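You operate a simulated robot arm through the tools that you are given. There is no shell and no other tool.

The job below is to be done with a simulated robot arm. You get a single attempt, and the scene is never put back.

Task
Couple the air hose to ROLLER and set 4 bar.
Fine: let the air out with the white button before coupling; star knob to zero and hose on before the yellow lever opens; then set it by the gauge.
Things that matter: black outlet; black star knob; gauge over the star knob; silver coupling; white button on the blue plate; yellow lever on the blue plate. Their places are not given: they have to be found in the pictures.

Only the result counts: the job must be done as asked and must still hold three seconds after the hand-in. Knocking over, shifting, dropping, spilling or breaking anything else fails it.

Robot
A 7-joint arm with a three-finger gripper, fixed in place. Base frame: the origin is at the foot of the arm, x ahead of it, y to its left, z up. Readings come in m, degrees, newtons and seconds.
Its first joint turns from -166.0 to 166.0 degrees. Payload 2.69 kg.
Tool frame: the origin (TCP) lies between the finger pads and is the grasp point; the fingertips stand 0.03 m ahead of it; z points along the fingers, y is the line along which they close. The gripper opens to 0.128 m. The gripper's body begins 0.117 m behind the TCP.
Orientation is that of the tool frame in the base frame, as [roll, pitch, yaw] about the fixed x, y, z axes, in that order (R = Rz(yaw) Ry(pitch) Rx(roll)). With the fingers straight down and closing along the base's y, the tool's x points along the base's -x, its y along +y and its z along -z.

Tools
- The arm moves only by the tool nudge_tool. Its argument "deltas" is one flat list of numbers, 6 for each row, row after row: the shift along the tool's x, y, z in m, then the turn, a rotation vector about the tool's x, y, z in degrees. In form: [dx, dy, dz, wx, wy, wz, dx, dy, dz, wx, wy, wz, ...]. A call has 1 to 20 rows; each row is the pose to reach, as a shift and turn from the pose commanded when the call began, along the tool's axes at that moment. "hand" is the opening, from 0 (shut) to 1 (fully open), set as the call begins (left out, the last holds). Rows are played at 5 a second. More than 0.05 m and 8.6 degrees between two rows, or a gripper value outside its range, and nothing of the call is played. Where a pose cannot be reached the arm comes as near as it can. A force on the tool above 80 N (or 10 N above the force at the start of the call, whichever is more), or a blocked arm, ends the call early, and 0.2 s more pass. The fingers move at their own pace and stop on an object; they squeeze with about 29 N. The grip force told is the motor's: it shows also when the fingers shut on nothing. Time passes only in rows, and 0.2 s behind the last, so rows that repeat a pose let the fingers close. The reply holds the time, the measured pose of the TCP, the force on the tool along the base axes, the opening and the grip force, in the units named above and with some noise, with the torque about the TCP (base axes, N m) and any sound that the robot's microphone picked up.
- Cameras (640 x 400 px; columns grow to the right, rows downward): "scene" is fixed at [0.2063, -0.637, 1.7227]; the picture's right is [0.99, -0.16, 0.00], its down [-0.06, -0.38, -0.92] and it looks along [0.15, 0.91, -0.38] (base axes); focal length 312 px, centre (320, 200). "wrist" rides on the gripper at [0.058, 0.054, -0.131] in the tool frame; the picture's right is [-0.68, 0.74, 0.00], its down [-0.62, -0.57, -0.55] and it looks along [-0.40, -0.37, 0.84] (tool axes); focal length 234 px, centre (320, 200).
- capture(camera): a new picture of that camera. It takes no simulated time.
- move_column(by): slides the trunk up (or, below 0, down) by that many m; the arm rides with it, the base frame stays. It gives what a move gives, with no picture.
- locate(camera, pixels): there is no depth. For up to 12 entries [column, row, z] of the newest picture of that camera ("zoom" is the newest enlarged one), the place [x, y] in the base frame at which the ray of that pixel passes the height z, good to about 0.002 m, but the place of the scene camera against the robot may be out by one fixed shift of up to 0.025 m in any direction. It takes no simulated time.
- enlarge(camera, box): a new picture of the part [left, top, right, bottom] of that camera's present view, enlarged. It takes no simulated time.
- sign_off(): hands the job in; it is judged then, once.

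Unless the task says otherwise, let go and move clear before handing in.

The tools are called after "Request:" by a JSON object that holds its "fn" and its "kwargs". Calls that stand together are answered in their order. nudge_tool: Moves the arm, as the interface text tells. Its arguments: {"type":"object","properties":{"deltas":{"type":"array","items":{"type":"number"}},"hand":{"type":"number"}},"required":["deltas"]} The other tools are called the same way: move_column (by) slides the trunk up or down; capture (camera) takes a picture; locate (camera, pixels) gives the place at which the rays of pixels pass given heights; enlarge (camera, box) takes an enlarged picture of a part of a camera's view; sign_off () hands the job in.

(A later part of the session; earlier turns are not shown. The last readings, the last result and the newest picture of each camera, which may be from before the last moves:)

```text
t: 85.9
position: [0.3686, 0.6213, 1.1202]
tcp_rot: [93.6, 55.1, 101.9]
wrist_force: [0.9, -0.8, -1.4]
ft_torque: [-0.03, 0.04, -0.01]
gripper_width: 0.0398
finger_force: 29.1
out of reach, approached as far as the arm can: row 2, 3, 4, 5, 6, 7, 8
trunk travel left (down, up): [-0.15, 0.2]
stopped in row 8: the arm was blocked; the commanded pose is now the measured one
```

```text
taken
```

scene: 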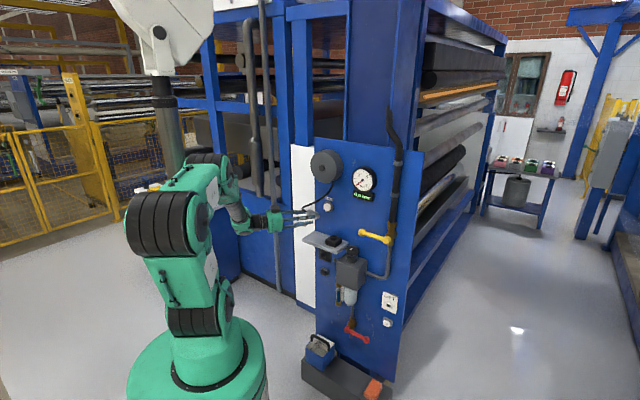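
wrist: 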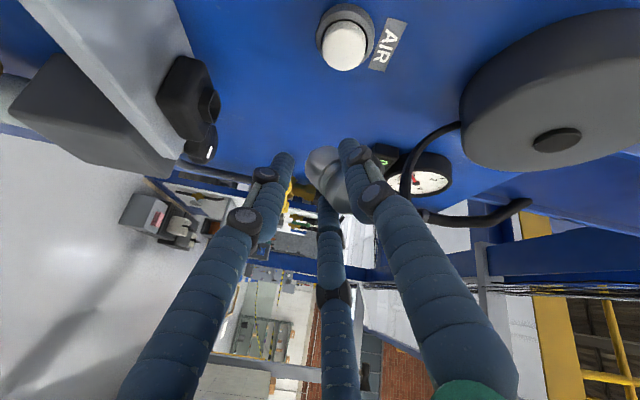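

Rolling further positive is blocked near +35°, but the same orientation can be reached by rolling negative about 240°, where the wrist has travel. I'll move away from the AIR button and roll that way in two calls.

Request:
{"fn": "nudge_tool", "kwargs": {"deltas": [0.0049, -0.007, -0.0063, 0, 0, -7.64, 0.0097, -0.014, -0.0126, 0, 0, -15.28, 0.0146, -0.021, -0.0189, 0, 0, -22.92, 0.0195, -0.028, -0.0252, 0, 0, -30.56, 0.0244, -0.0351, -0.0315, 0, 0, -38.2, 0.0292, -0.0421, -0.0378, 0, 0, -45.84, 0.0341, -0.0491, -0.0441, 0, 0, -53.48, 0.039, -0.0561, -0.0504, 0, 0, -61.12, 0.0439, -0.0631, -0.0567, 0, 0, -68.76, 0.0487, -0.0701, -0.0629, 0, 0, -76.4, 0.0536, -0.0771, -0.0692, 0, 0, -84.04, 0.0585, -0.0841, -0.0755, 0, 0, -91.68, 0.0633, -0.0911, -0.0818, 0, 0, -99.32, 0.0682, -0.0982, -0.0881, 0, 0, -106.96, 0.0731, -0.1052, -0.0944, 0, 0, -114.6, 0.078, -0.1122, -0.1007, 0, 0, -122.24, 0.0828, -0.1192, -0.107, 0, 0, -129.88, 0.0877, -0.1262, -0.1133, 0, 0, -137.5]}}

Request:
{"fn": "capture", "kwargs": {"camera": "scene"}}

```text
t: 88.8
position: [0.3625, 0.5332, 1.0351]
tcp_rot: [-92.0, 23.2, -89.7]
wrist_force: [0.8, -0.6, -0.3]
ft_torque: [0.02, 0.01, 0.0]
gripper_width: 0.0394
finger_force: 29.0
trunk travel left (down, up): [-0.15, 0.2]
stopped in row 14: the arm was blocked; the commanded pose is now the measured one
```

```text
taken
```

scene: 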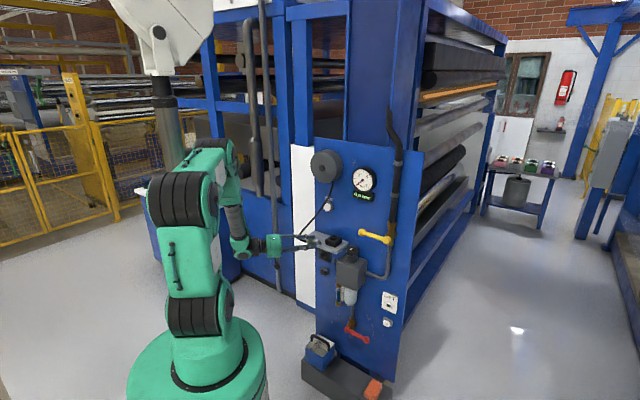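

The roll has progressed to −67° (level, azimuth 1°), though position drifted, and the elbow may be near the grey column, so I'll hold position here. I'll continue rolling negative while yawing back toward azimuth 15°.

Request:
{"fn": "nudge_tool", "kwargs": {"deltas": [0, 0, 0, 0.44, -1.21, -7.21, 0, 0, 0, 0.88, -2.42, -14.42, 0, 0, 0, 1.32, -3.63, -21.63, 0, 0, 0, 1.76, -4.83, -28.83, 0, 0, 0, 2.2, -6.04, -36.04, 0, 0, 0, 2.65, -7.25, -43.25, 0, 0, 0, 3.09, -8.46, -50.46, 0, 0, 0, 3.53, -9.67, -57.67, 0, 0, 0, 3.97, -10.88, -64.88, 0, 0, 0, 4.41, -12.08, -72.08, 0, 0, 0, 4.85, -13.29, -79.29, 0, 0, 0, 5.29, -14.5, -86.5]}}

Request:
{"fn": "capture", "kwargs": {"camera": "scene"}}

```text
t: 91.5
position: [0.3602, 0.5356, 1.0363]
tcp_rot: [-94.2, -63.5, -71.1]
wrist_force: [-0.1, -0.1, -1.0]
ft_torque: [-0.04, 0.03, 0.02]
gripper_width: 0.0375
finger_force: 29.3
trunk travel left (down, up): [-0.15, 0.2]
```

```text
taken
```

scene: 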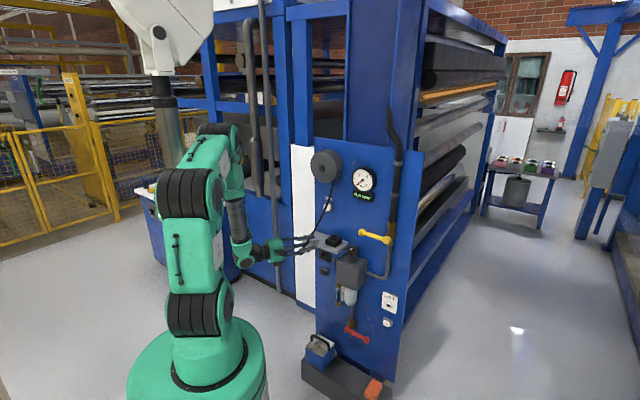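

Roll is now −153°, level, azimuth 15°. The grip width changed from 39.4 to 37.5 mm, so I'll check the coupling before finishing the roll.

Request:
{"fn": "enlarge", "kwargs": {"camera": "wrist", "box": [250, 100, 410, 220]}}

Request:
{"fn": "enlarge", "kwargs": {"camera": "scene", "box": [285, 220, 335, 265]}}

```text
3.33 times, centred on (330, 160) of wrist
```

zoom: 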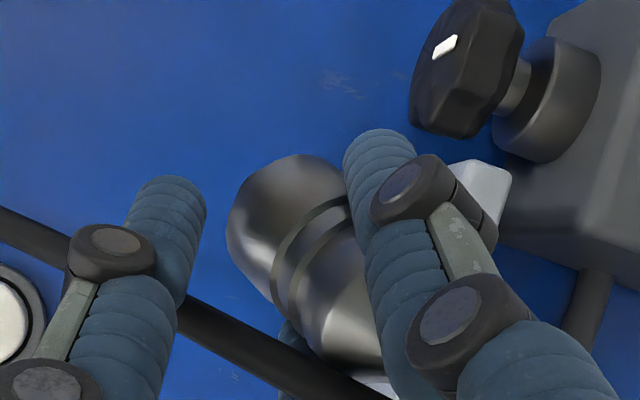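

```text
8.89 times, centred on (310, 242) of scene
```

zoom: 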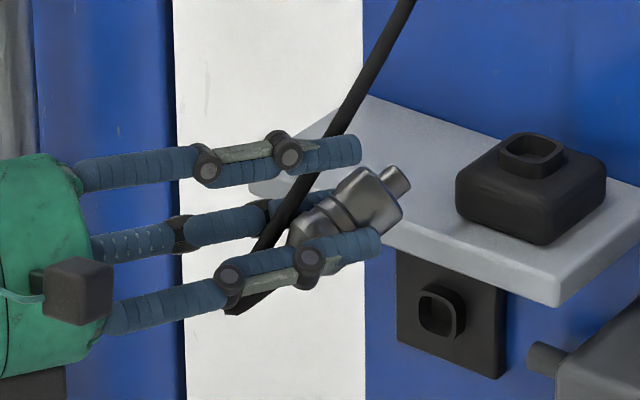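

The coupling is still held, possibly shifted slightly. I'll finish the roll to 120° and then measure its axis again.

Request:
{"fn": "nudge_tool", "kwargs": {"deltas": [0, 0, 0, 0, 0, -7.21, 0, 0, 0, 0, 0, -14.42, 0, 0, 0, 0, 0, -21.63, 0, 0, 0, 0, 0, -28.83, 0, 0, 0, 0, 0, -36.04, 0, 0, 0, 0, 0, -43.25, 0, 0, 0, 0, 0, -50.46, 0, 0, 0, 0, 0, -57.67, 0, 0, 0, 0, 0, -64.88, 0, 0, 0, 0, 0, -72.08, 0, 0, 0, 0, 0, -79.29, 0, 0, 0, 0, 0, -86.5]}}

Request:
{"fn": "capture", "kwargs": {"camera": "wrist"}}

Request:
{"fn": "enlarge", "kwargs": {"camera": "wrist", "box": [250, 100, 410, 220]}}

Request:
{"fn": "enlarge", "kwargs": {"camera": "scene", "box": [285, 220, 335, 265]}}

```text
t: 94.0
position: [0.3611, 0.5349, 1.0348]
tcp_rot: [92.1, -30.0, 104.1]
wrist_force: [0.2, -0.9, -1.1]
ft_torque: [-0.02, 0.06, -0.02]
gripper_width: 0.0375
finger_force: 28.8
trunk travel left (down, up): [-0.15, 0.2]
```

```text
taken
```

wrist: 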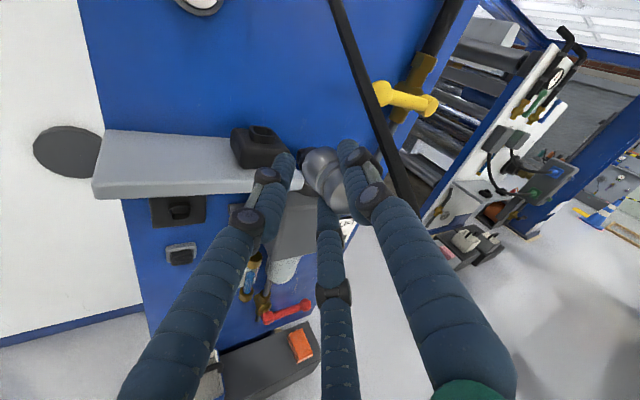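

```text
3.33 times, centred on (330, 160) of wrist
```

zoom: 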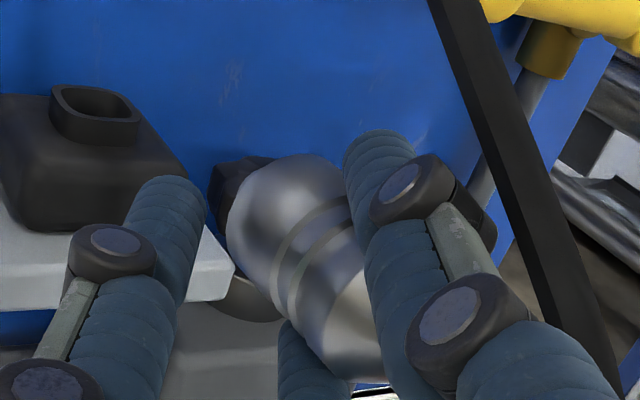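

```text
8.89 times, centred on (310, 242) of scene
```

zoom: 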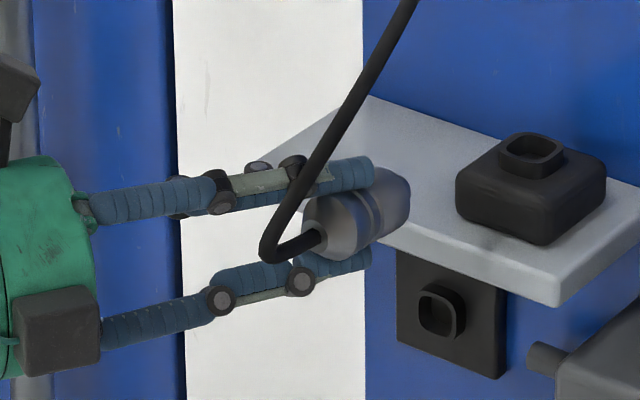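

The plug now points into the plate, the hose leaves straight out behind, and the outline matches the expected position in the hand. I'll lower straight down in front of the shelf to the socket height.

Request:
{"fn": "nudge_tool", "kwargs": {"deltas": [-0.0162, -0.028, 0, 0, 0, 0, -0.0324, -0.0561, 0, 0, 0, 0, -0.0486, -0.0841, 0, 0, 0, 0, -0.0647, -0.1121, 0, 0, 0, 0, -0.0809, -0.1402, 0, 0, 0, 0, -0.0971, -0.1682, 0, 0, 0, 0]}}

Request:
{"fn": "capture", "kwargs": {"camera": "wrist"}}

Request:
{"fn": "capture", "kwargs": {"camera": "scene"}}

```text
t: 95.5
position: [0.3637, 0.5323, 0.8499]
tcp_rot: [91.8, -31.0, 103.6]
wrist_force: [-0.1, -0.2, -1.1]
ft_torque: [0.01, 0.06, 0.05]
gripper_width: 0.0375
finger_force: 29.1
trunk travel left (down, up): [-0.15, 0.2]
```

```text
taken
```

wrist: 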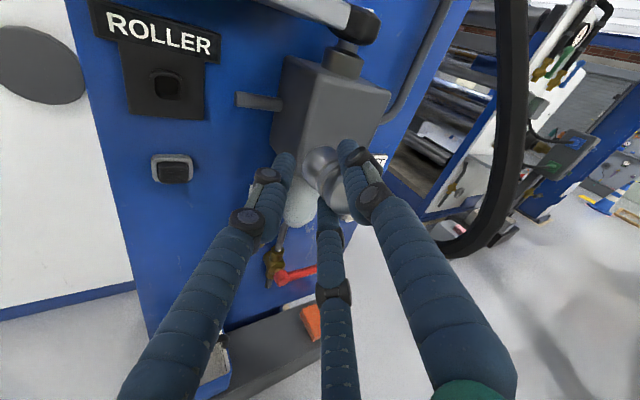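

```text
taken
```

scene: 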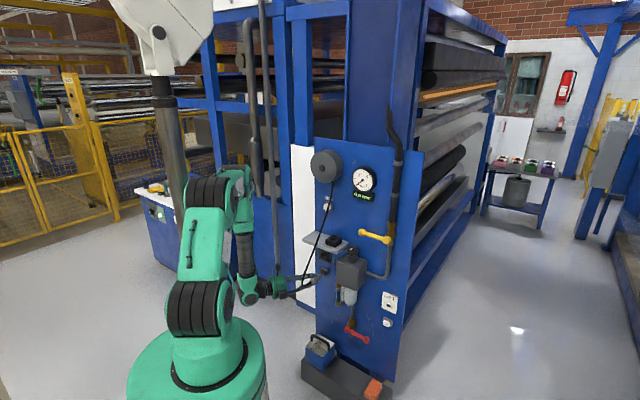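

I'm at socket height with the plug pointing in (azimuth 44.5°). The ROLLER socket is visible at (166,86). I'll refine its position from this angle.

Request:
{"fn": "enlarge", "kwargs": {"camera": "wrist", "box": [110, 40, 230, 130]}}

Request:
{"fn": "locate", "kwargs": {"camera": "wrist", "pixels": [[166, 85, 0.83], [166, 85, 0.84], [166, 85, 0.85]]}}

Request:
{"fn": "enlarge", "kwargs": {"camera": "scene", "box": [295, 245, 345, 290]}}

```text
4.44 times, centred on (170, 85) of wrist
```

zoom: 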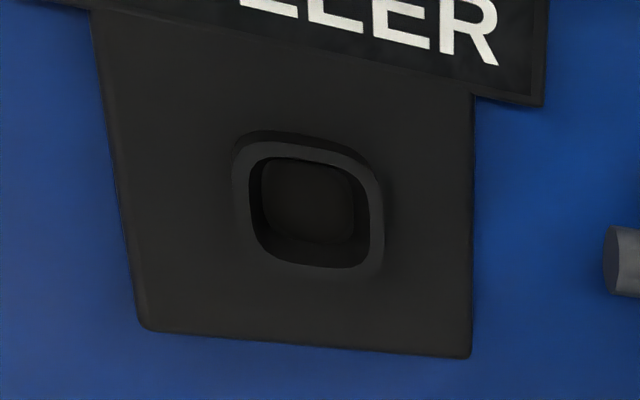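

```text
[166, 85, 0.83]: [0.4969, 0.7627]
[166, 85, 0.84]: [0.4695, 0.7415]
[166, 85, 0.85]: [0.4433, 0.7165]
```

```text
8.89 times, centred on (320, 268) of scene
```

zoom: 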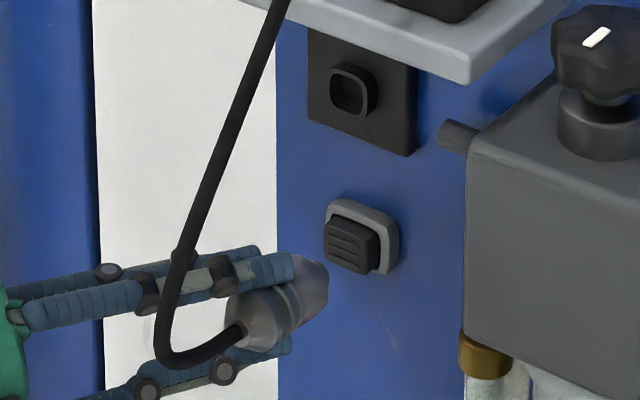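

The rim centre is at (167.3, 86.8). I'll take that ray for the final estimate.

Request:
{"fn": "locate", "kwargs": {"camera": "wrist", "pixels": [[167.3, 86.8, 0.83], [167.3, 86.8, 0.84], [167.3, 86.8, 0.85]]}}

```text
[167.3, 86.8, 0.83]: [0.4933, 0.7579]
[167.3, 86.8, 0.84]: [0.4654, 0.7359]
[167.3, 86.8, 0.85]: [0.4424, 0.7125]
```

The three views agree on the socket at about (0.465, 0.7347, 0.8405). I'll move to 6 cm short of seated, with a small attitude correction.

Request:
{"fn": "nudge_tool", "kwargs": {"deltas": [0.0227, -0.0156, 0.0094, -0.07, 0.16, 0.08, 0.0453, -0.0312, 0.0187, -0.13, 0.32, 0.16, 0.068, -0.0468, 0.0281, -0.2, 0.47, 0.23, 0.0906, -0.0624, 0.0374, -0.26, 0.63, 0.31, 0.1133, -0.078, 0.0468, -0.33, 0.79, 0.39]}}

Request:
{"fn": "capture", "kwargs": {"camera": "wrist"}}

Request:
{"fn": "enlarge", "kwargs": {"camera": "scene", "box": [300, 240, 340, 270]}}

```text
t: 96.8
position: [0.3869, 0.6769, 0.8481]
tcp_rot: [90.8, -31.9, 103.6]
wrist_force: [-0.5, 0.2, -2.2]
ft_torque: [0.02, 0.0, -0.04]
gripper_width: 0.0372
finger_force: 29.2
trunk travel left (down, up): [-0.15, 0.2]
stopped in row 5: the arm was blocked; the commanded pose is now the measured one
```

```text
taken
```

wrist: 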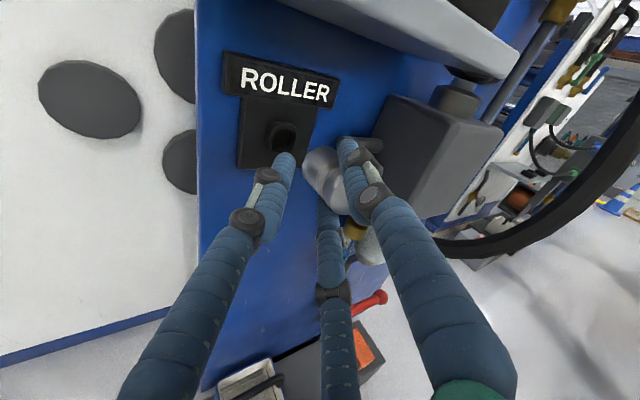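

```text
13.33 times, centred on (320, 255) of scene
```

zoom: 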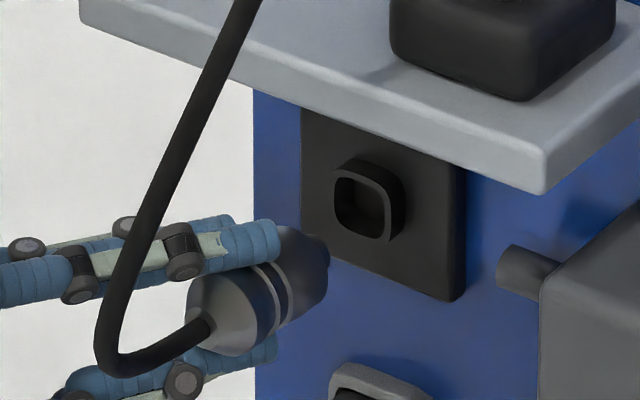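

The arm reported blocked slightly short, with no force, at (0.387, 0.677, 0.848): about 9 mm right and 8 mm high of the line. I'll try that small correction.

Request:
{"fn": "nudge_tool", "kwargs": {"deltas": [0.0012, -0.0055, -0.0022, 0, 0, 0, 0.0024, -0.011, -0.0045, 0, 0, 0, 0.0024, -0.011, -0.0045, 0, 0, 0]}}

Request:
{"fn": "capture", "kwargs": {"camera": "scene"}}

```text
t: 97.7
position: [0.3875, 0.6831, 0.8457]
tcp_rot: [90.6, -32.2, 103.2]
wrist_force: [0.1, 0.3, -0.9]
ft_torque: [0.03, 0.0, -0.02]
gripper_width: 0.0373
finger_force: 28.8
trunk travel left (down, up): [-0.15, 0.2]
```

```text
taken
```

scene: 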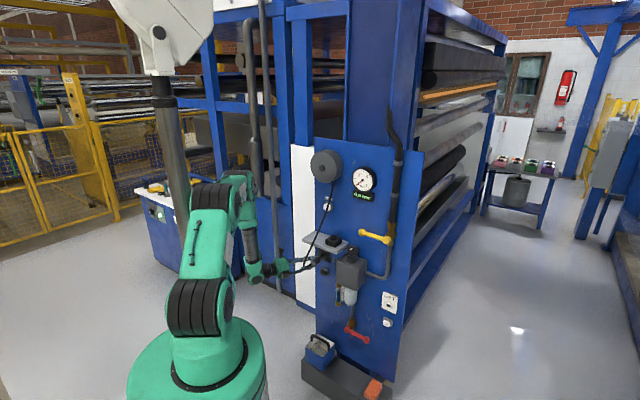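

That moved only partly; my own arm is probably touching its mast on the left. Moving inward relieves that, so I'll close in to 25 mm short while correcting onto the socket line and yaw.

Request:
{"fn": "nudge_tool", "kwargs": {"deltas": [0.0033, -0.0042, 0.0052, 0.43, 0.32, -0.13, 0.0067, -0.0085, 0.0103, 0.87, 0.63, -0.25, 0.01, -0.0127, 0.0155, 1.3, 0.95, -0.38, 0.01, -0.0127, 0.0155, 1.3, 0.95, -0.38]}}

Request:
{"fn": "capture", "kwargs": {"camera": "wrist"}}

Request:
{"fn": "enlarge", "kwargs": {"camera": "scene", "box": [305, 240, 340, 268]}}

```text
t: 98.7
position: [0.3873, 0.7036, 0.8315]
tcp_rot: [91.5, -31.3, 104.9]
wrist_force: [-0.1, 0.2, -1.0]
ft_torque: [0.02, 0.02, -0.03]
gripper_width: 0.0373
finger_force: 29.4
trunk travel left (down, up): [-0.15, 0.2]
```

```text
taken
```

wrist: 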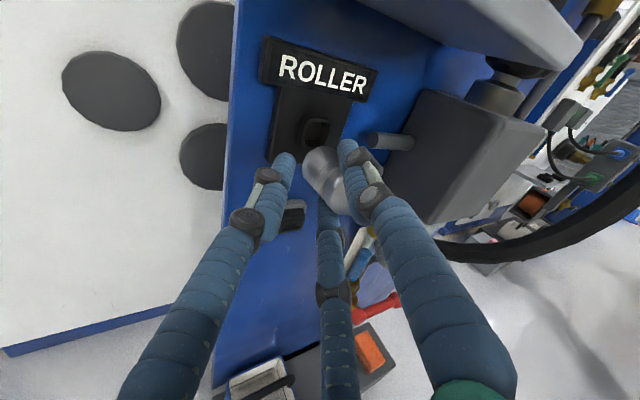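

```text
14.29 times, centred on (322, 254) of scene
```

zoom: 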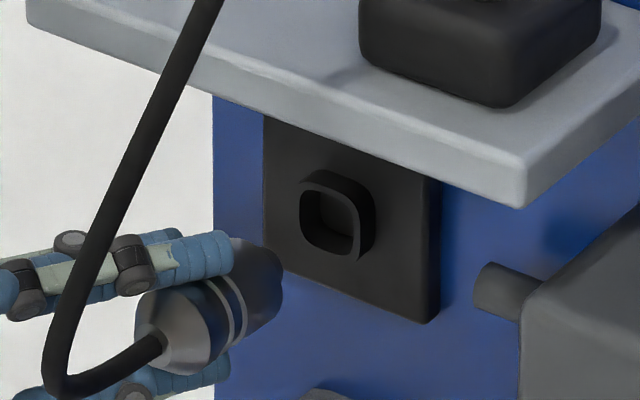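

The pose is catching up with the command. I'll hold for a second to let it settle and read the true position.

Request:
{"fn": "nudge_tool", "kwargs": {"deltas": [0, 0, 0, 0, 0, 0, 0, 0, 0, 0, 0, 0, 0, 0, 0, 0, 0, 0, 0, 0, 0, 0, 0, 0]}}

```text
t: 99.7
position: [0.3894, 0.704, 0.8324]
tcp_rot: [91.5, -31.4, 104.8]
wrist_force: [0.2, -0.6, -1.4]
ft_torque: [0.03, 0.0, -0.03]
gripper_width: 0.037
finger_force: 28.9
trunk travel left (down, up): [-0.15, 0.2]
```

Settled at (0.3894, 0.704, 0.8324) with the plug axis within 1° of the normal. I need 9 mm right and 9 mm up to be on the socket line.

Request:
{"fn": "nudge_tool", "kwargs": {"deltas": [-0.0011, 0.0058, 0.0021, 0, 0, 0, -0.0022, 0.0117, 0.0042, 0, 0, 0, -0.0022, 0.0117, 0.0042, 0, 0, 0, -0.0022, 0.0117, 0.0042, 0, 0, 0]}}

Request:
{"fn": "capture", "kwargs": {"camera": "wrist"}}

Request:
{"fn": "enlarge", "kwargs": {"camera": "scene", "box": [308, 242, 338, 266]}}

Request:
{"fn": "enlarge", "kwargs": {"camera": "wrist", "box": [250, 90, 410, 210]}}

```text
t: 100.7
position: [0.3954, 0.6956, 0.8414]
tcp_rot: [91.5, -31.5, 104.8]
wrist_force: [-0.3, -0.1, -0.8]
ft_torque: [-0.02, -0.01, -0.04]
gripper_width: 0.0373
finger_force: 28.4
trunk travel left (down, up): [-0.15, 0.2]
```

```text
taken
```

wrist: 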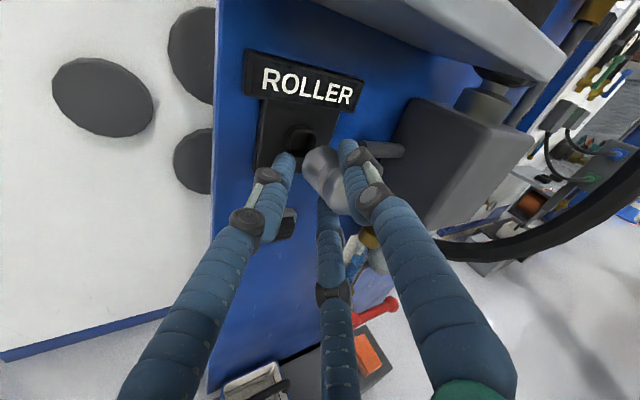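

```text
16.00 times, centred on (323, 254) of scene
```

zoom: 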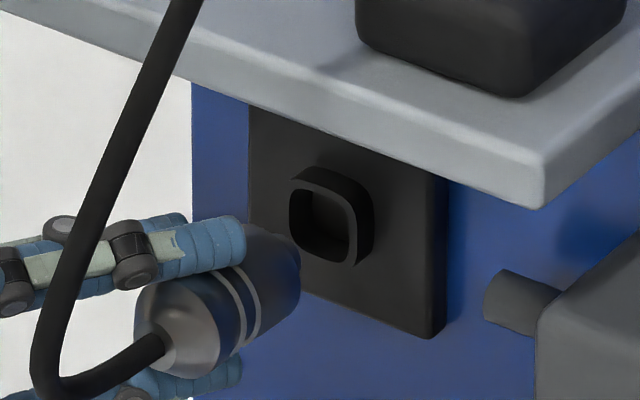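

```text
3.33 times, centred on (330, 150) of wrist
```

zoom: 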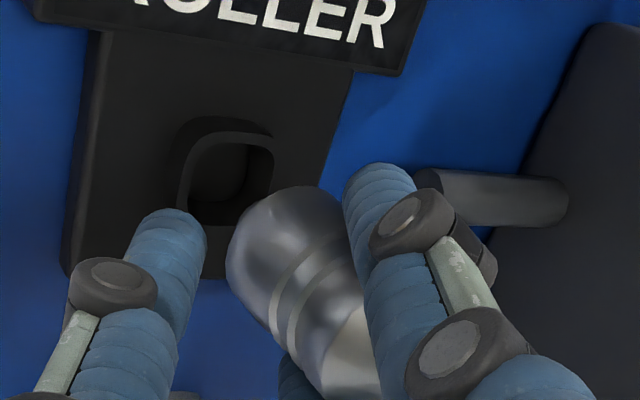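

From both cameras the coupling axis runs straight to the socket, within about 1.5 mm. I'll advance slowly and watch the force.

Request:
{"fn": "nudge_tool", "kwargs": {"deltas": [0.0021, -0.0012, 0.0044, 0, 0, 0, 0.0043, -0.0024, 0.0087, 0, 0, 0, 0.0064, -0.0036, 0.0131, 0, 0, 0, 0.0077, -0.0043, 0.0157, 0, 0, 0]}}

Request:
{"fn": "enlarge", "kwargs": {"camera": "scene", "box": [308, 242, 338, 266]}}

Request:
{"fn": "enlarge", "kwargs": {"camera": "wrist", "box": [250, 90, 410, 210]}}

```text
t: 101.7
position: [0.4075, 0.7102, 0.842]
tcp_rot: [91.4, -31.4, 104.8]
wrist_force: [-0.5, 0.2, -0.7]
ft_torque: [0.0, 0.02, 0.02]
gripper_width: 0.0373
finger_force: 29.1
trunk travel left (down, up): [-0.15, 0.2]
```

```text
16.00 times, centred on (323, 254) of scene
```

zoom: 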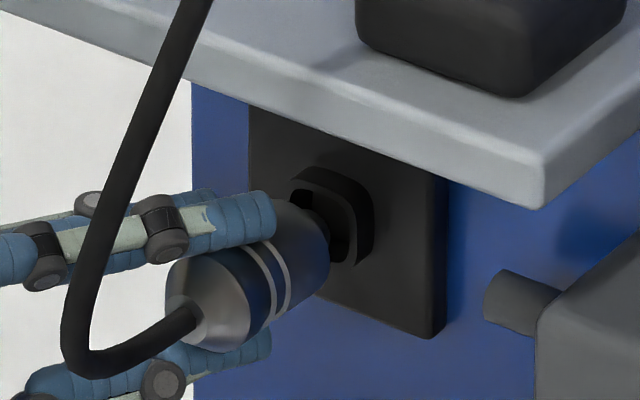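

```text
3.33 times, centred on (330, 150) of wrist
```

zoom: 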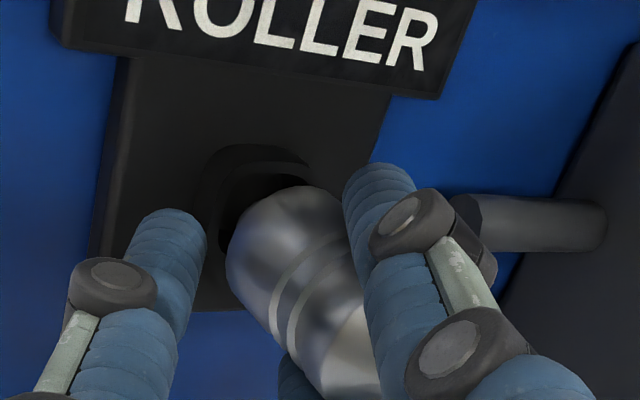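

The plug tip is right at the rim with no force. I'll push in the last 13 mm in small steps.

Request:
{"fn": "nudge_tool", "kwargs": {"deltas": [0.0013, -0.0007, 0.0026, 0, 0, 0, 0.0026, -0.0014, 0.0052, 0, 0, 0, 0.0039, -0.0022, 0.0078, 0, 0, 0, 0.0051, -0.0029, 0.0105, 0, 0, 0]}}

Request:
{"fn": "enlarge", "kwargs": {"camera": "scene", "box": [308, 242, 338, 266]}}

Request:
{"fn": "enlarge", "kwargs": {"camera": "wrist", "box": [250, 90, 410, 210]}}

```text
t: 102.7
position: [0.4159, 0.7166, 0.8434]
tcp_rot: [91.5, -31.3, 104.9]
wrist_force: [-1.0, -0.9, -0.9]
ft_torque: [-0.03, 0.02, 0.0]
gripper_width: 0.0374
finger_force: 29.3
trunk travel left (down, up): [-0.15, 0.2]
```

```text
16.00 times, centred on (323, 254) of scene
```

zoom: 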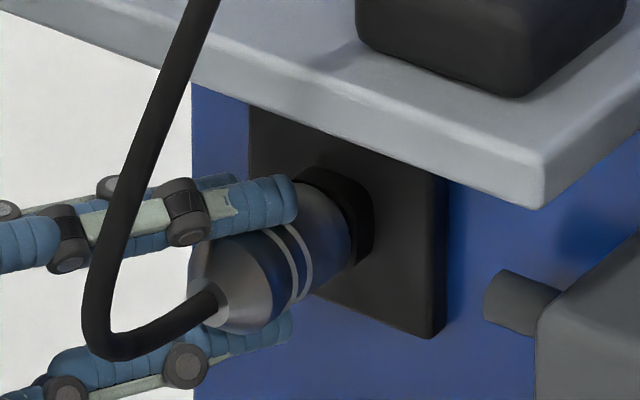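

```text
3.33 times, centred on (330, 150) of wrist
```

zoom: 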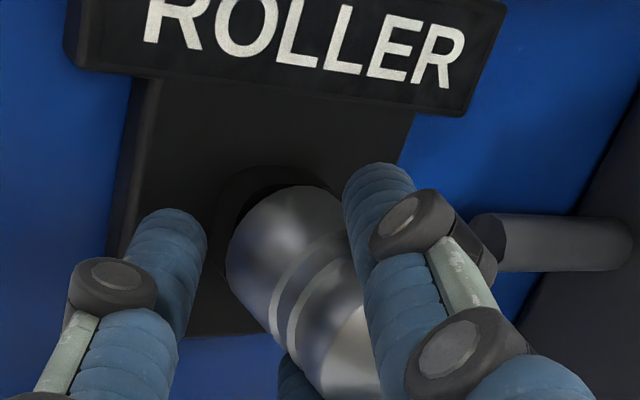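

The plug is going into the socket with almost no resistance. I'll keep pushing until it seats and clicks.

Request:
{"fn": "nudge_tool", "kwargs": {"deltas": [0.0013, -0.0007, 0.0026, 0, 0, 0, 0.0026, -0.0014, 0.0052, 0, 0, 0, 0.0034, -0.0019, 0.007, 0, 0, 0, 0.0043, -0.0024, 0.0087, 0, 0, 0, 0.0043, -0.0024, 0.0087, 0, 0, 0]}}

Request:
{"fn": "enlarge", "kwargs": {"camera": "scene", "box": [308, 242, 338, 266]}}

Request:
{"fn": "enlarge", "kwargs": {"camera": "wrist", "box": [250, 90, 410, 210]}}

```text
t: 103.8
position: [0.4234, 0.7219, 0.8413]
tcp_rot: [91.5, -31.3, 104.6]
wrist_force: [-17.1, -19.4, -8.7]
ft_torque: [0.07, -0.31, -0.37]
gripper_width: 0.0379
finger_force: 29.0
trunk travel left (down, up): [-0.15, 0.2]
```

```text
16.00 times, centred on (323, 254) of scene
```

zoom: 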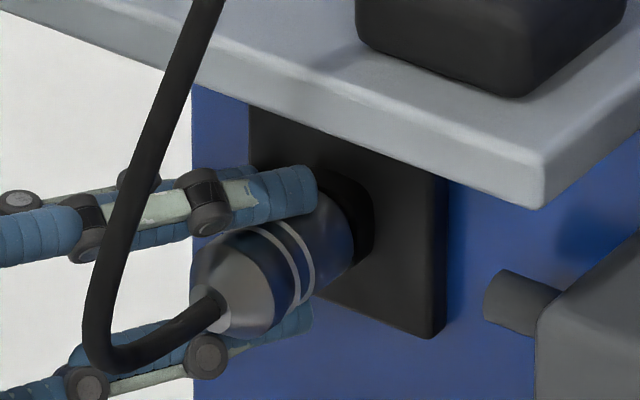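

```text
3.33 times, centred on (330, 150) of wrist
```

zoom: 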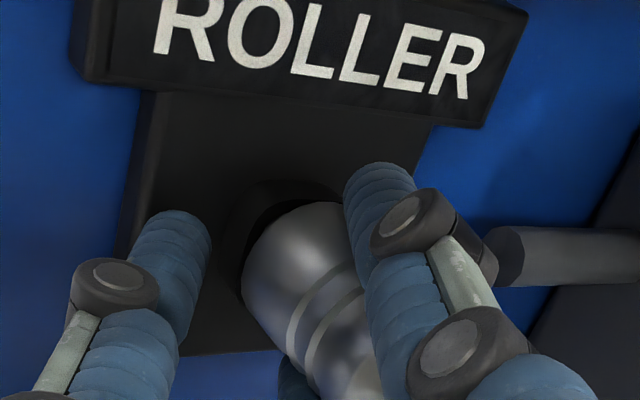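

Resistance of about 26 N has built up, with no click yet, and the coupling slid back slightly in the fingers. I'll push a little further to see if it latches.

Request:
{"fn": "nudge_tool", "kwargs": {"deltas": [0.0013, -0.0007, 0.0026, 0, 0, 0, 0.0026, -0.0014, 0.0052, 0, 0, 0, 0.0026, -0.0014, 0.0052, 0, 0, 0], "hand": 0}}

Request:
{"fn": "enlarge", "kwargs": {"camera": "scene", "box": [308, 242, 338, 266]}}

Request:
{"fn": "enlarge", "kwargs": {"camera": "wrist", "box": [250, 90, 410, 210]}}

```text
t: 104.7
position: [0.4281, 0.7273, 0.8411]
tcp_rot: [91.4, -31.4, 104.7]
wrist_force: [-16.6, -16.7, -18.3]
ft_torque: [0.15, 0.09, -0.41]
gripper_width: 0.0403
finger_force: 28.9
trunk travel left (down, up): [-0.15, 0.2]
```

```text
16.00 times, centred on (323, 254) of scene
```

zoom: 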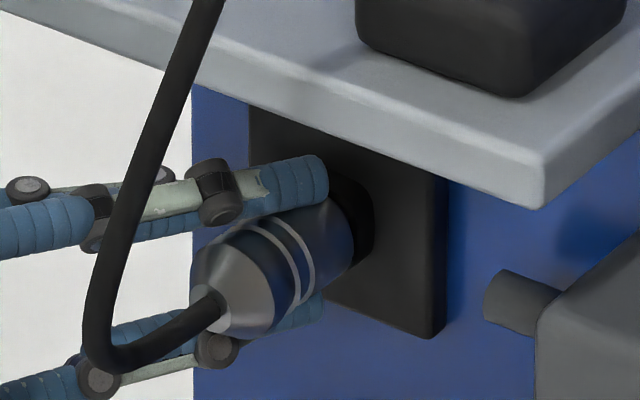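

```text
3.33 times, centred on (330, 150) of wrist
```

zoom: 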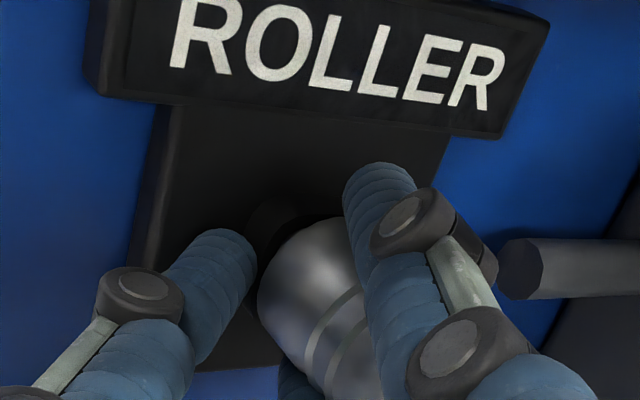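

The fingers are sliding along the body, and there's an 18 N downward load on the tool, so I'm holding the coupling too high and it may be binding. I'll lower 3 mm to relieve that and read the forces.

Request:
{"fn": "nudge_tool", "kwargs": {"deltas": [-0.0008, -0.0013, 0, 0, 0, 0, -0.0016, -0.0026, 0, 0, 0, 0, -0.0016, -0.0026, 0, 0, 0, 0]}}

```text
t: 105.5
position: [0.4281, 0.7293, 0.8412]
tcp_rot: [91.2, -31.7, 104.9]
wrist_force: [-10.0, -17.2, 0.1]
ft_torque: [0.07, -0.51, -0.47]
gripper_width: 0.0406
finger_force: 28.8
trunk travel left (down, up): [-0.15, 0.2]
```

The vertical load is gone. I'll push in again.

Request:
{"fn": "nudge_tool", "kwargs": {"deltas": [0.0013, -0.0007, 0.0026, 0, 0, 0, 0.0026, -0.0014, 0.0052, 0, 0, 0, 0.0034, -0.0019, 0.007, 0, 0, 0]}}

Request:
{"fn": "enlarge", "kwargs": {"camera": "scene", "box": [308, 242, 338, 266]}}

Request:
{"fn": "enlarge", "kwargs": {"camera": "wrist", "box": [250, 90, 410, 210]}}

```text
t: 106.2
position: [0.431, 0.735, 0.8415]
tcp_rot: [91.3, -31.6, 105.1]
wrist_force: [-41.6, -8.6, 9.2]
ft_torque: [0.0, -0.57, 0.43]
gripper_width: 0.0429
finger_force: 29.1
trunk travel left (down, up): [-0.15, 0.2]
```

```text
16.00 times, centred on (323, 254) of scene
```

zoom: 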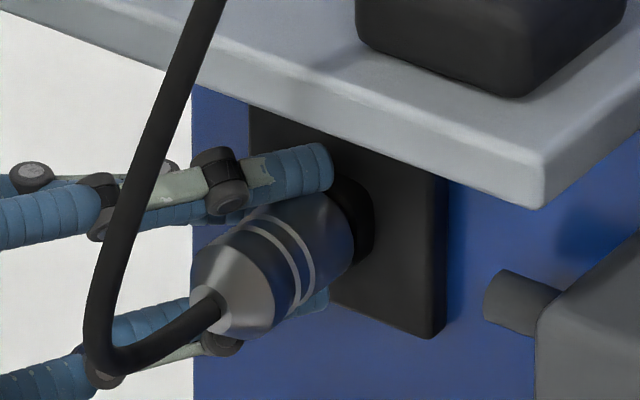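

```text
3.33 times, centred on (330, 150) of wrist
```

zoom: 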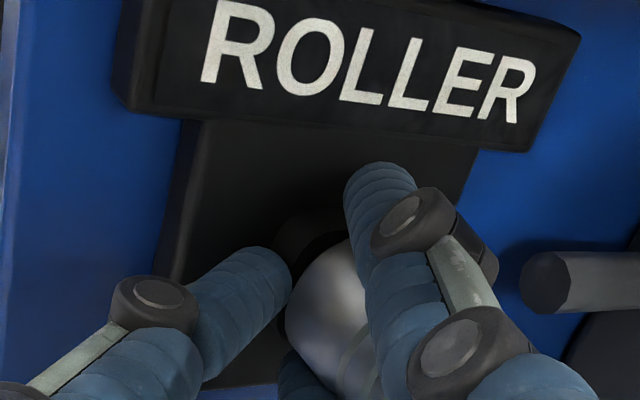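

The coupling itself doesn't move further, so it is hard against the rim. I'll pull back gently with the grip on to see whether it is retained.

Request:
{"fn": "nudge_tool", "kwargs": {"deltas": [-0.0021, 0.0012, -0.0044, 0, 0, 0, -0.0043, 0.0024, -0.0087, 0, 0, 0, -0.0064, 0.0036, -0.0131, 0, 0, 0]}}

Request:
{"fn": "enlarge", "kwargs": {"camera": "scene", "box": [308, 242, 338, 266]}}

Request:
{"fn": "enlarge", "kwargs": {"camera": "wrist", "box": [250, 90, 410, 210]}}

```text
t: 107.0
position: [0.4237, 0.7246, 0.8403]
tcp_rot: [91.3, -31.5, 104.9]
wrist_force: [18.4, 13.5, 22.1]
ft_torque: [-0.13, -1.01, 0.53]
gripper_width: 0.0385
finger_force: 29.2
trunk travel left (down, up): [-0.15, 0.2]
```

```text
16.00 times, centred on (323, 254) of scene
```

zoom: 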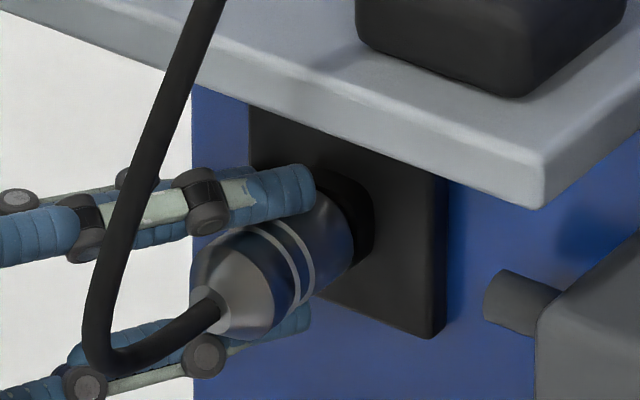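

```text
3.33 times, centred on (330, 150) of wrist
```

zoom: 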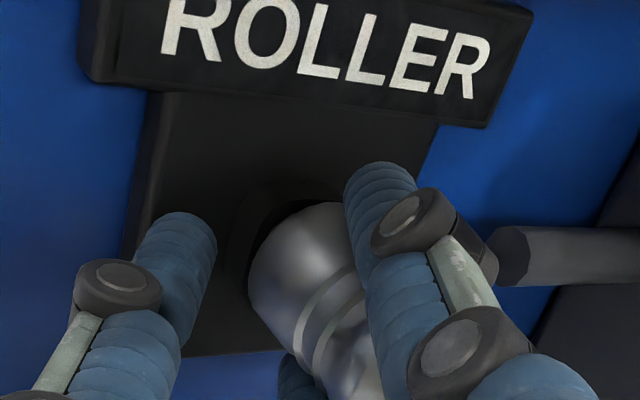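

The fingers slid back against 23 N while the coupling stayed put, so it is firmly held in ROLLER. I'll open the hand and withdraw along the fingers, clear of the hose.

Request:
{"fn": "nudge_tool", "kwargs": {"deltas": [0, 0, 0, 0, 0, 0, 0, 0, 0, 0, 0, 0], "hand": 0.42}}

Request:
{"fn": "enlarge", "kwargs": {"camera": "scene", "box": [308, 242, 338, 266]}}

```text
t: 107.7
position: [0.4215, 0.7235, 0.837]
tcp_rot: [91.4, -31.3, 104.8]
wrist_force: [0.7, 0.8, -0.6]
ft_torque: [-0.02, -0.02, 0.02]
gripper_width: 0.0538
finger_force: 0.2
trunk travel left (down, up): [-0.15, 0.2]
```

```text
16.00 times, centred on (323, 254) of scene
```

zoom: 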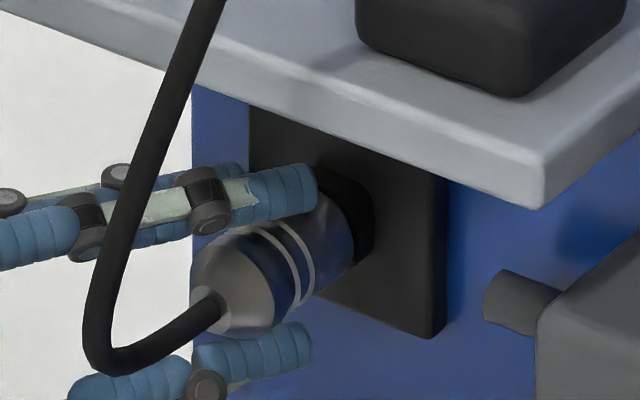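

The coupling stays seated with the fingers open. I'll withdraw now.

Request:
{"fn": "nudge_tool", "kwargs": {"deltas": [0, 0, -0.03, 0, 0, 0, 0, 0, -0.065, 0, 0, 0, 0, 0, -0.1, 0, 0, 0, 0, 0, -0.14, 0, 0, 0]}}

Request:
{"fn": "capture", "kwargs": {"camera": "scene"}}

Request:
{"fn": "enlarge", "kwargs": {"camera": "scene", "box": [300, 235, 345, 270]}}

Request:
{"fn": "enlarge", "kwargs": {"camera": "scene", "box": [300, 150, 400, 220]}}

```text
t: 108.7
position: [0.3903, 0.6286, 0.8255]
tcp_rot: [91.9, -30.3, 95.7]
wrist_force: [-0.1, 0.1, -0.5]
ft_torque: [-0.01, 0.02, 0.03]
gripper_width: 0.0536
finger_force: 0.0
trunk travel left (down, up): [-0.15, 0.2]
stopped in row 4: the arm was blocked; the commanded pose is now the measured one
```

```text
taken
```

scene: 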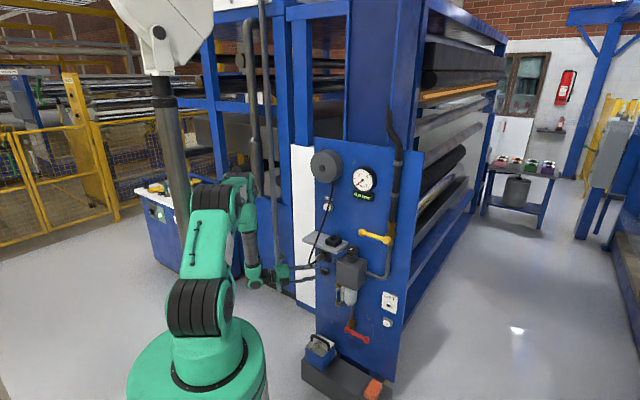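

```text
11.43 times, centred on (322, 252) of scene
```

zoom: 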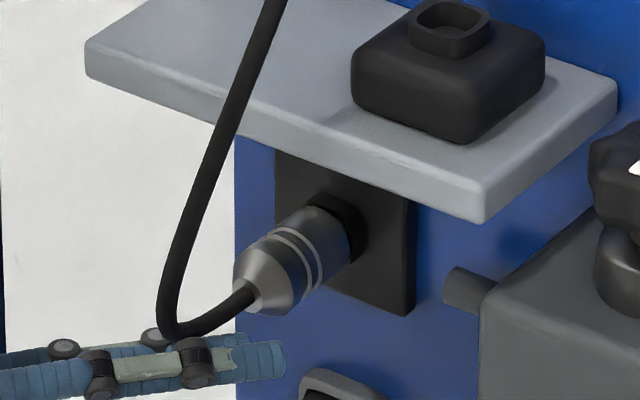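

```text
5.71 times, centred on (350, 185) of scene
```

zoom: 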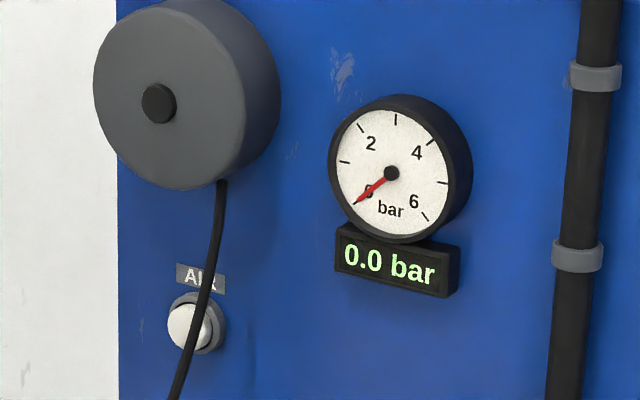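

The coupling holds in ROLLER and the gauge reads 0.0. The withdrawal ended early at (0.39, 0.629), with the hand close to the hose loop, so I'll look before moving on.

Request:
{"fn": "capture", "kwargs": {"camera": "wrist"}}

Request:
{"fn": "enlarge", "kwargs": {"camera": "scene", "box": [265, 220, 345, 290]}}

```text
taken
```

wrist: 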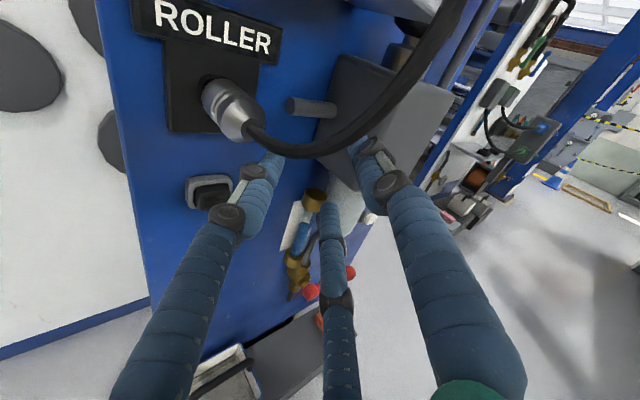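

```text
5.71 times, centred on (305, 255) of scene
```

zoom: 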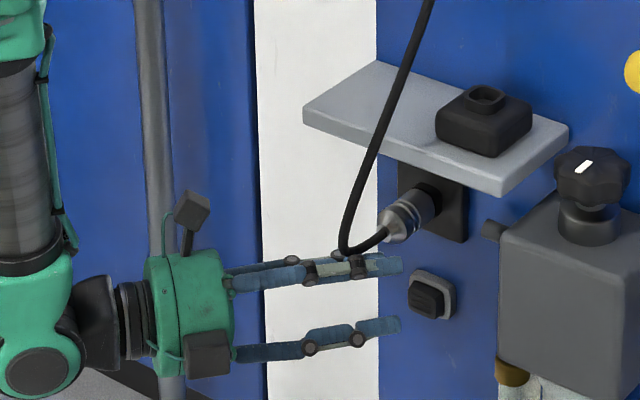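

The hand is just under the hose loop. I'll lower 6 cm to clear it and then back out to the right.

Request:
{"fn": "nudge_tool", "kwargs": {"deltas": [-0.0152, -0.0259, 0.0009, 0, 0, 0, -0.0303, -0.0518, 0.0017, 0, 0, 0, -0.05, -0.035, -0.015, 0, 0, 0, -0.075, -0.017, -0.03, 0, 0, 0, -0.1, 0.003, -0.046, 0, 0, 0, -0.126, 0.022, -0.062, 0, 0, 0, -0.1526, 0.0402, -0.077, 0, 0, 0]}}

Request:
{"fn": "capture", "kwargs": {"camera": "scene"}}

```text
t: 110.5
position: [0.3675, 0.4332, 0.776]
tcp_rot: [92.0, -29.3, 90.7]
wrist_force: [-0.9, 0.5, -0.5]
ft_torque: [-0.02, 0.03, 0.01]
gripper_width: 0.0539
finger_force: 0.1
trunk travel left (down, up): [-0.15, 0.2]
stopped in row 7: the arm was blocked; the commanded pose is now the measured one
```

```text
taken
```

scene: 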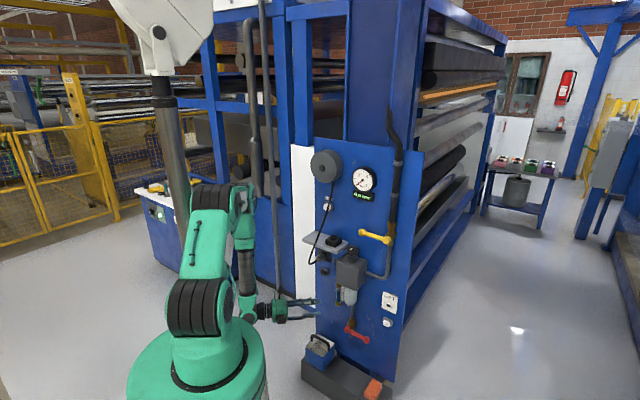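

The hand is clear and the hose is connected. To reach the lever and knob I need the other wrist branch. I'll get there by raising the hand with the tool pointing right and then swinging it down, rather than through the in-line pose.

Request:
{"fn": "nudge_tool", "kwargs": {"deltas": [0.0082, 0.0397, 0.0032, -0.9, -1.6, 0.05, 0.0165, 0.0794, 0.0065, -1.8, -3.2, 0.1, 0.0247, 0.1191, 0.0097, -2.7, -4.7, 0.15, 0.033, 0.1588, 0.013, -3.6, -6.3, 0.2, 0.0412, 0.1985, 0.0162, -4.5, -7.9, 0.25, 0.0495, 0.2383, 0.0195, -5.3, -9.5, 0.3, 0.0577, 0.278, 0.0227, -6.2, -11.1, 0.4, 0.066, 0.3177, 0.026, -7.1, -12.7, 0.45, 0.0742, 0.3574, 0.0292, -8, -14.2, 0.5, 0.0825, 0.3971, 0.0325, -8.9, -15.8, 0.55, 0.0907, 0.4368, 0.0357, -9.8, -17.4, 0.6]}}

Request:
{"fn": "capture", "kwargs": {"camera": "scene"}}

```text
t: 112.9
position: [0.4196, 0.3021, 1.2005]
tcp_rot: [91.9, -29.1, 70.8]
wrist_force: [1.2, 0.2, -0.6]
ft_torque: [0.04, -0.04, -0.01]
gripper_width: 0.0538
finger_force: 0.0
trunk travel left (down, up): [-0.15, 0.2]
```

```text
taken
```

scene: 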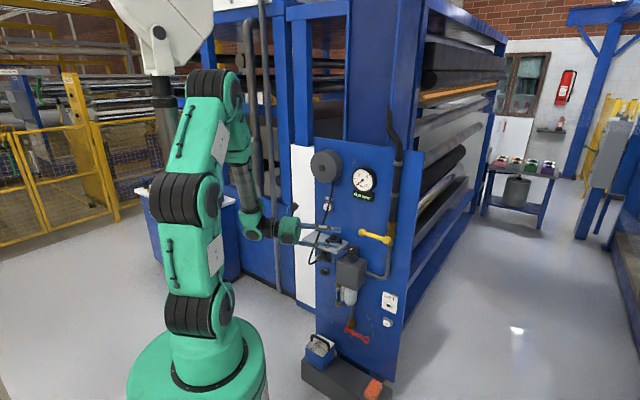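

Reached, with the tool pointing right at (0.42, 0.30, 1.20). Now I'll swing the tool from right to straight down.

Request:
{"fn": "nudge_tool", "kwargs": {"deltas": [0.0024, 0.0044, 0, 6.55, -3.65, 0, 0.0049, 0.0087, 0, 13.1, -7.3, 0, 0.0073, 0.0131, 0, 19.65, -10.95, 0, 0.0097, 0.0175, 0, 26.2, -14.6, 0, 0.0122, 0.0218, 0, 32.75, -18.25, 0, 0.0146, 0.0262, 0, 39.3, -21.9, 0, 0.017, 0.0306, 0, 45.85, -25.55, 0, 0.0195, 0.0349, 0, 52.4, -29.2, 0, 0.0219, 0.0393, 0, 58.95, -32.85, 0, 0.0243, 0.0437, 0, 65.5, -36.5, 0, 0.0268, 0.048, 0, 72.05, -40.15, 0, 0.0292, 0.0524, 0, 78.6, -43.8, 0]}}

Request:
{"fn": "capture", "kwargs": {"camera": "scene"}}

```text
t: 115.5
position: [0.3781, 0.3499, 1.251]
tcp_rot: [178.1, 0.8, 39.8]
wrist_force: [1.4, 1.8, -1.8]
ft_torque: [-0.23, 0.29, 0.01]
gripper_width: 0.0535
finger_force: 0.0
out of reach, approached as far as the arm can: row 11, 12
trunk travel left (down, up): [-0.15, 0.2]
```

```text
taken
```

scene: 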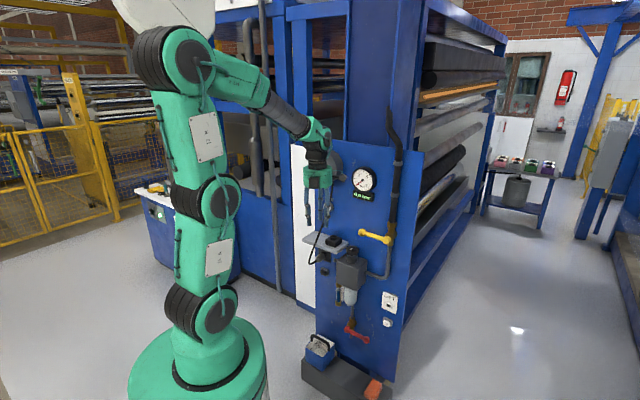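

The tool is now straight down at (0.378, 0.350, 1.251). I'll move it to the hub position to check that this branch is free.

Request:
{"fn": "nudge_tool", "kwargs": {"deltas": [-0.005, -0.02, -0.015, 0, 0, 0, -0.01, -0.04, -0.03, 0, 0, 0, 0.0, -0.065, -0.05, 0, 0, 0]}}

Request:
{"fn": "capture", "kwargs": {"camera": "scene"}}

```text
t: 116.3
position: [0.3314, 0.4011, 1.3039]
tcp_rot: [178.2, 0.2, 39.7]
wrist_force: [-0.6, 0.1, 0.9]
ft_torque: [0.06, -0.05, -0.04]
gripper_width: 0.0538
finger_force: 0.1
trunk travel left (down, up): [-0.15, 0.2]
```

```text
taken
```

scene: 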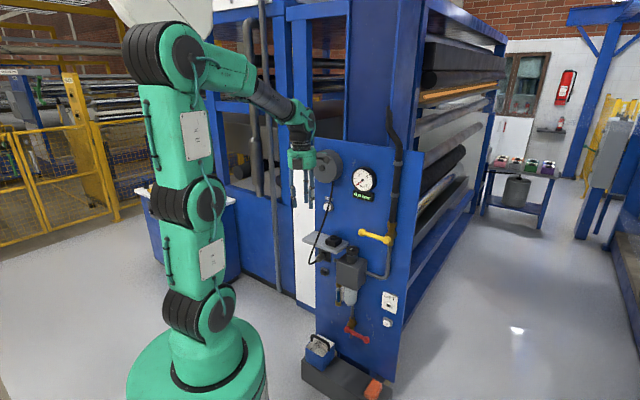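

I moved the wrong way along y; it's free space so no harm. Now to the hub position properly.

Request:
{"fn": "nudge_tool", "kwargs": {"deltas": [0.001, 0.034, 0, 0, 0, 0, 0.002, 0.068, 0, 0, 0, 0, 0.003, 0.102, 0, 0, 0, 0, 0.0035, 0.1345, 0, 0, 0, 0]}}

```text
t: 117.3
position: [0.3828, 0.3436, 1.304]
tcp_rot: [177.4, 0.2, 39.1]
wrist_force: [-0.3, -0.3, 0.4]
ft_torque: [0.0, -0.02, -0.01]
gripper_width: 0.0541
finger_force: 0.1
out of reach, approached as far as the arm can: row 3, 4
trunk travel left (down, up): [-0.15, 0.2]
```

The limit here is the roll travel at this heading. I'll roll +150° about the tool axis to bring it to mid-range.

Request:
{"fn": "nudge_tool", "kwargs": {"deltas": [0, 0, 0, 0, 0, 7.5, 0, 0, 0, 0, 0, 15, 0, 0, 0, 0, 0, 22.5, 0, 0, 0, 0, 0, 30, 0, 0, 0, 0, 0, 37.5, 0, 0, 0, 0, 0, 45, 0, 0, 0, 0, 0, 52.5, 0, 0, 0, 0, 0, 60, 0, 0, 0, 0, 0, 67.5, 0, 0, 0, 0, 0, 75, 0, 0, 0, 0, 0, 82.5, 0, 0, 0, 0, 0, 90, 0, 0, 0, 0, 0, 97.5, 0, 0, 0, 0, 0, 105, 0, 0, 0, 0, 0, 112.5, 0, 0, 0, 0, 0, 120, 0, 0, 0, 0, 0, 127.5, 0, 0, 0, 0, 0, 135, 0, 0, 0, 0, 0, 142.5, 0, 0, 0, 0, 0, 150]}}

```text
t: 121.5
position: [0.3836, 0.3404, 1.3046]
tcp_rot: [-178.5, -1.2, -110.4]
wrist_force: [-0.1, -0.5, -0.7]
ft_torque: [0.03, 0.01, -0.04]
gripper_width: 0.0539
finger_force: 0.0
trunk travel left (down, up): [-0.15, 0.2]
```

The heading is now mid-range. From here I'll pitch the tool up to level toward the plate, as at the start.

Request:
{"fn": "nudge_tool", "kwargs": {"deltas": [-0.005, 0.0005, 0.0061, 3.13, -6.82, 0, -0.0101, 0.001, 0.0123, 6.25, -13.63, 0, -0.0151, 0.0016, 0.0184, 9.38, -20.45, 0, -0.0202, 0.0021, 0.0246, 12.5, -27.27, 0, -0.0252, 0.0026, 0.0307, 15.63, -34.08, 0, -0.0303, 0.0031, 0.0369, 18.75, -40.9, 0, -0.0353, 0.0036, 0.043, 21.88, -47.72, 0, -0.0403, 0.0041, 0.0491, 25, -54.53, 0, -0.0454, 0.0047, 0.0553, 28.13, -61.35, 0, -0.0504, 0.0052, 0.0614, 31.25, -68.17, 0, -0.0555, 0.0057, 0.0676, 34.38, -74.98, 0, -0.0605, 0.0062, 0.0737, 37.5, -81.8, 0]}}

Request:
{"fn": "capture", "kwargs": {"camera": "scene"}}

```text
t: 124.3
position: [0.4182, 0.3663, 1.2091]
tcp_rot: [-102.3, 67.0, -68.2]
wrist_force: [1.3, 0.8, 0.1]
ft_torque: [0.02, 0.0, -0.03]
gripper_width: 0.0539
finger_force: 0.0
out of reach, approached as far as the arm can: row 9, 10, 11, 12
trunk travel left (down, up): [-0.15, 0.2]
stopped in row 12: the arm was blocked; the commanded pose is now the measured one
```

```text
taken
```

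scene: 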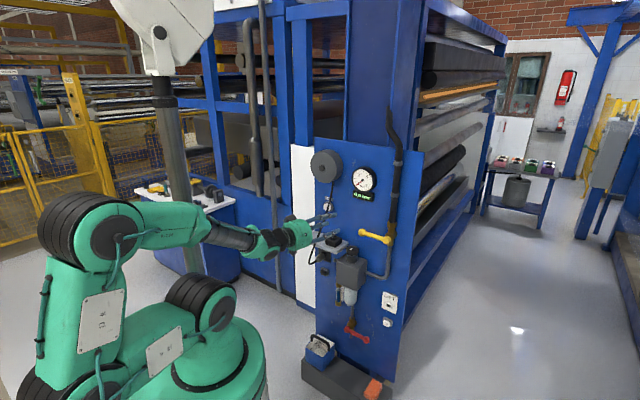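

This is the same in-line shape as early on, at (0.418, 0.366, 1.209). I'll repeat the early move: left and down with the tool level.

Request:
{"fn": "nudge_tool", "kwargs": {"deltas": [0.0208, 0.0299, -0.0082, -1.54, -1.5, -0.09, 0.0415, 0.0598, -0.0163, -3.09, -3, -0.17, 0.0623, 0.0898, -0.0245, -4.63, -4.5, -0.26, 0.0831, 0.1197, -0.0327, -6.17, -6, -0.34, 0.1038, 0.1496, -0.0408, -7.72, -7.5, -0.43, 0.1246, 0.1795, -0.049, -9.26, -9, -0.51]}}

Request:
{"fn": "capture", "kwargs": {"camera": "scene"}}

```text
t: 125.7
position: [0.2987, 0.4284, 1.0334]
tcp_rot: [-89.7, 67.5, -44.5]
wrist_force: [0.3, 0.4, 0.4]
ft_torque: [0.0, 0.06, -0.03]
gripper_width: 0.0541
finger_force: 0.0
trunk travel left (down, up): [-0.15, 0.2]
```

```text
taken
```

scene: 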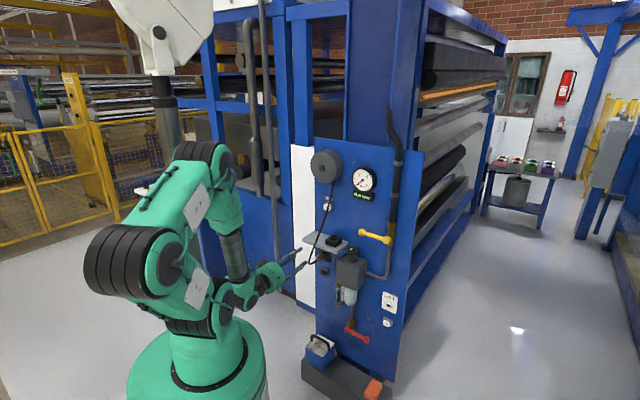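

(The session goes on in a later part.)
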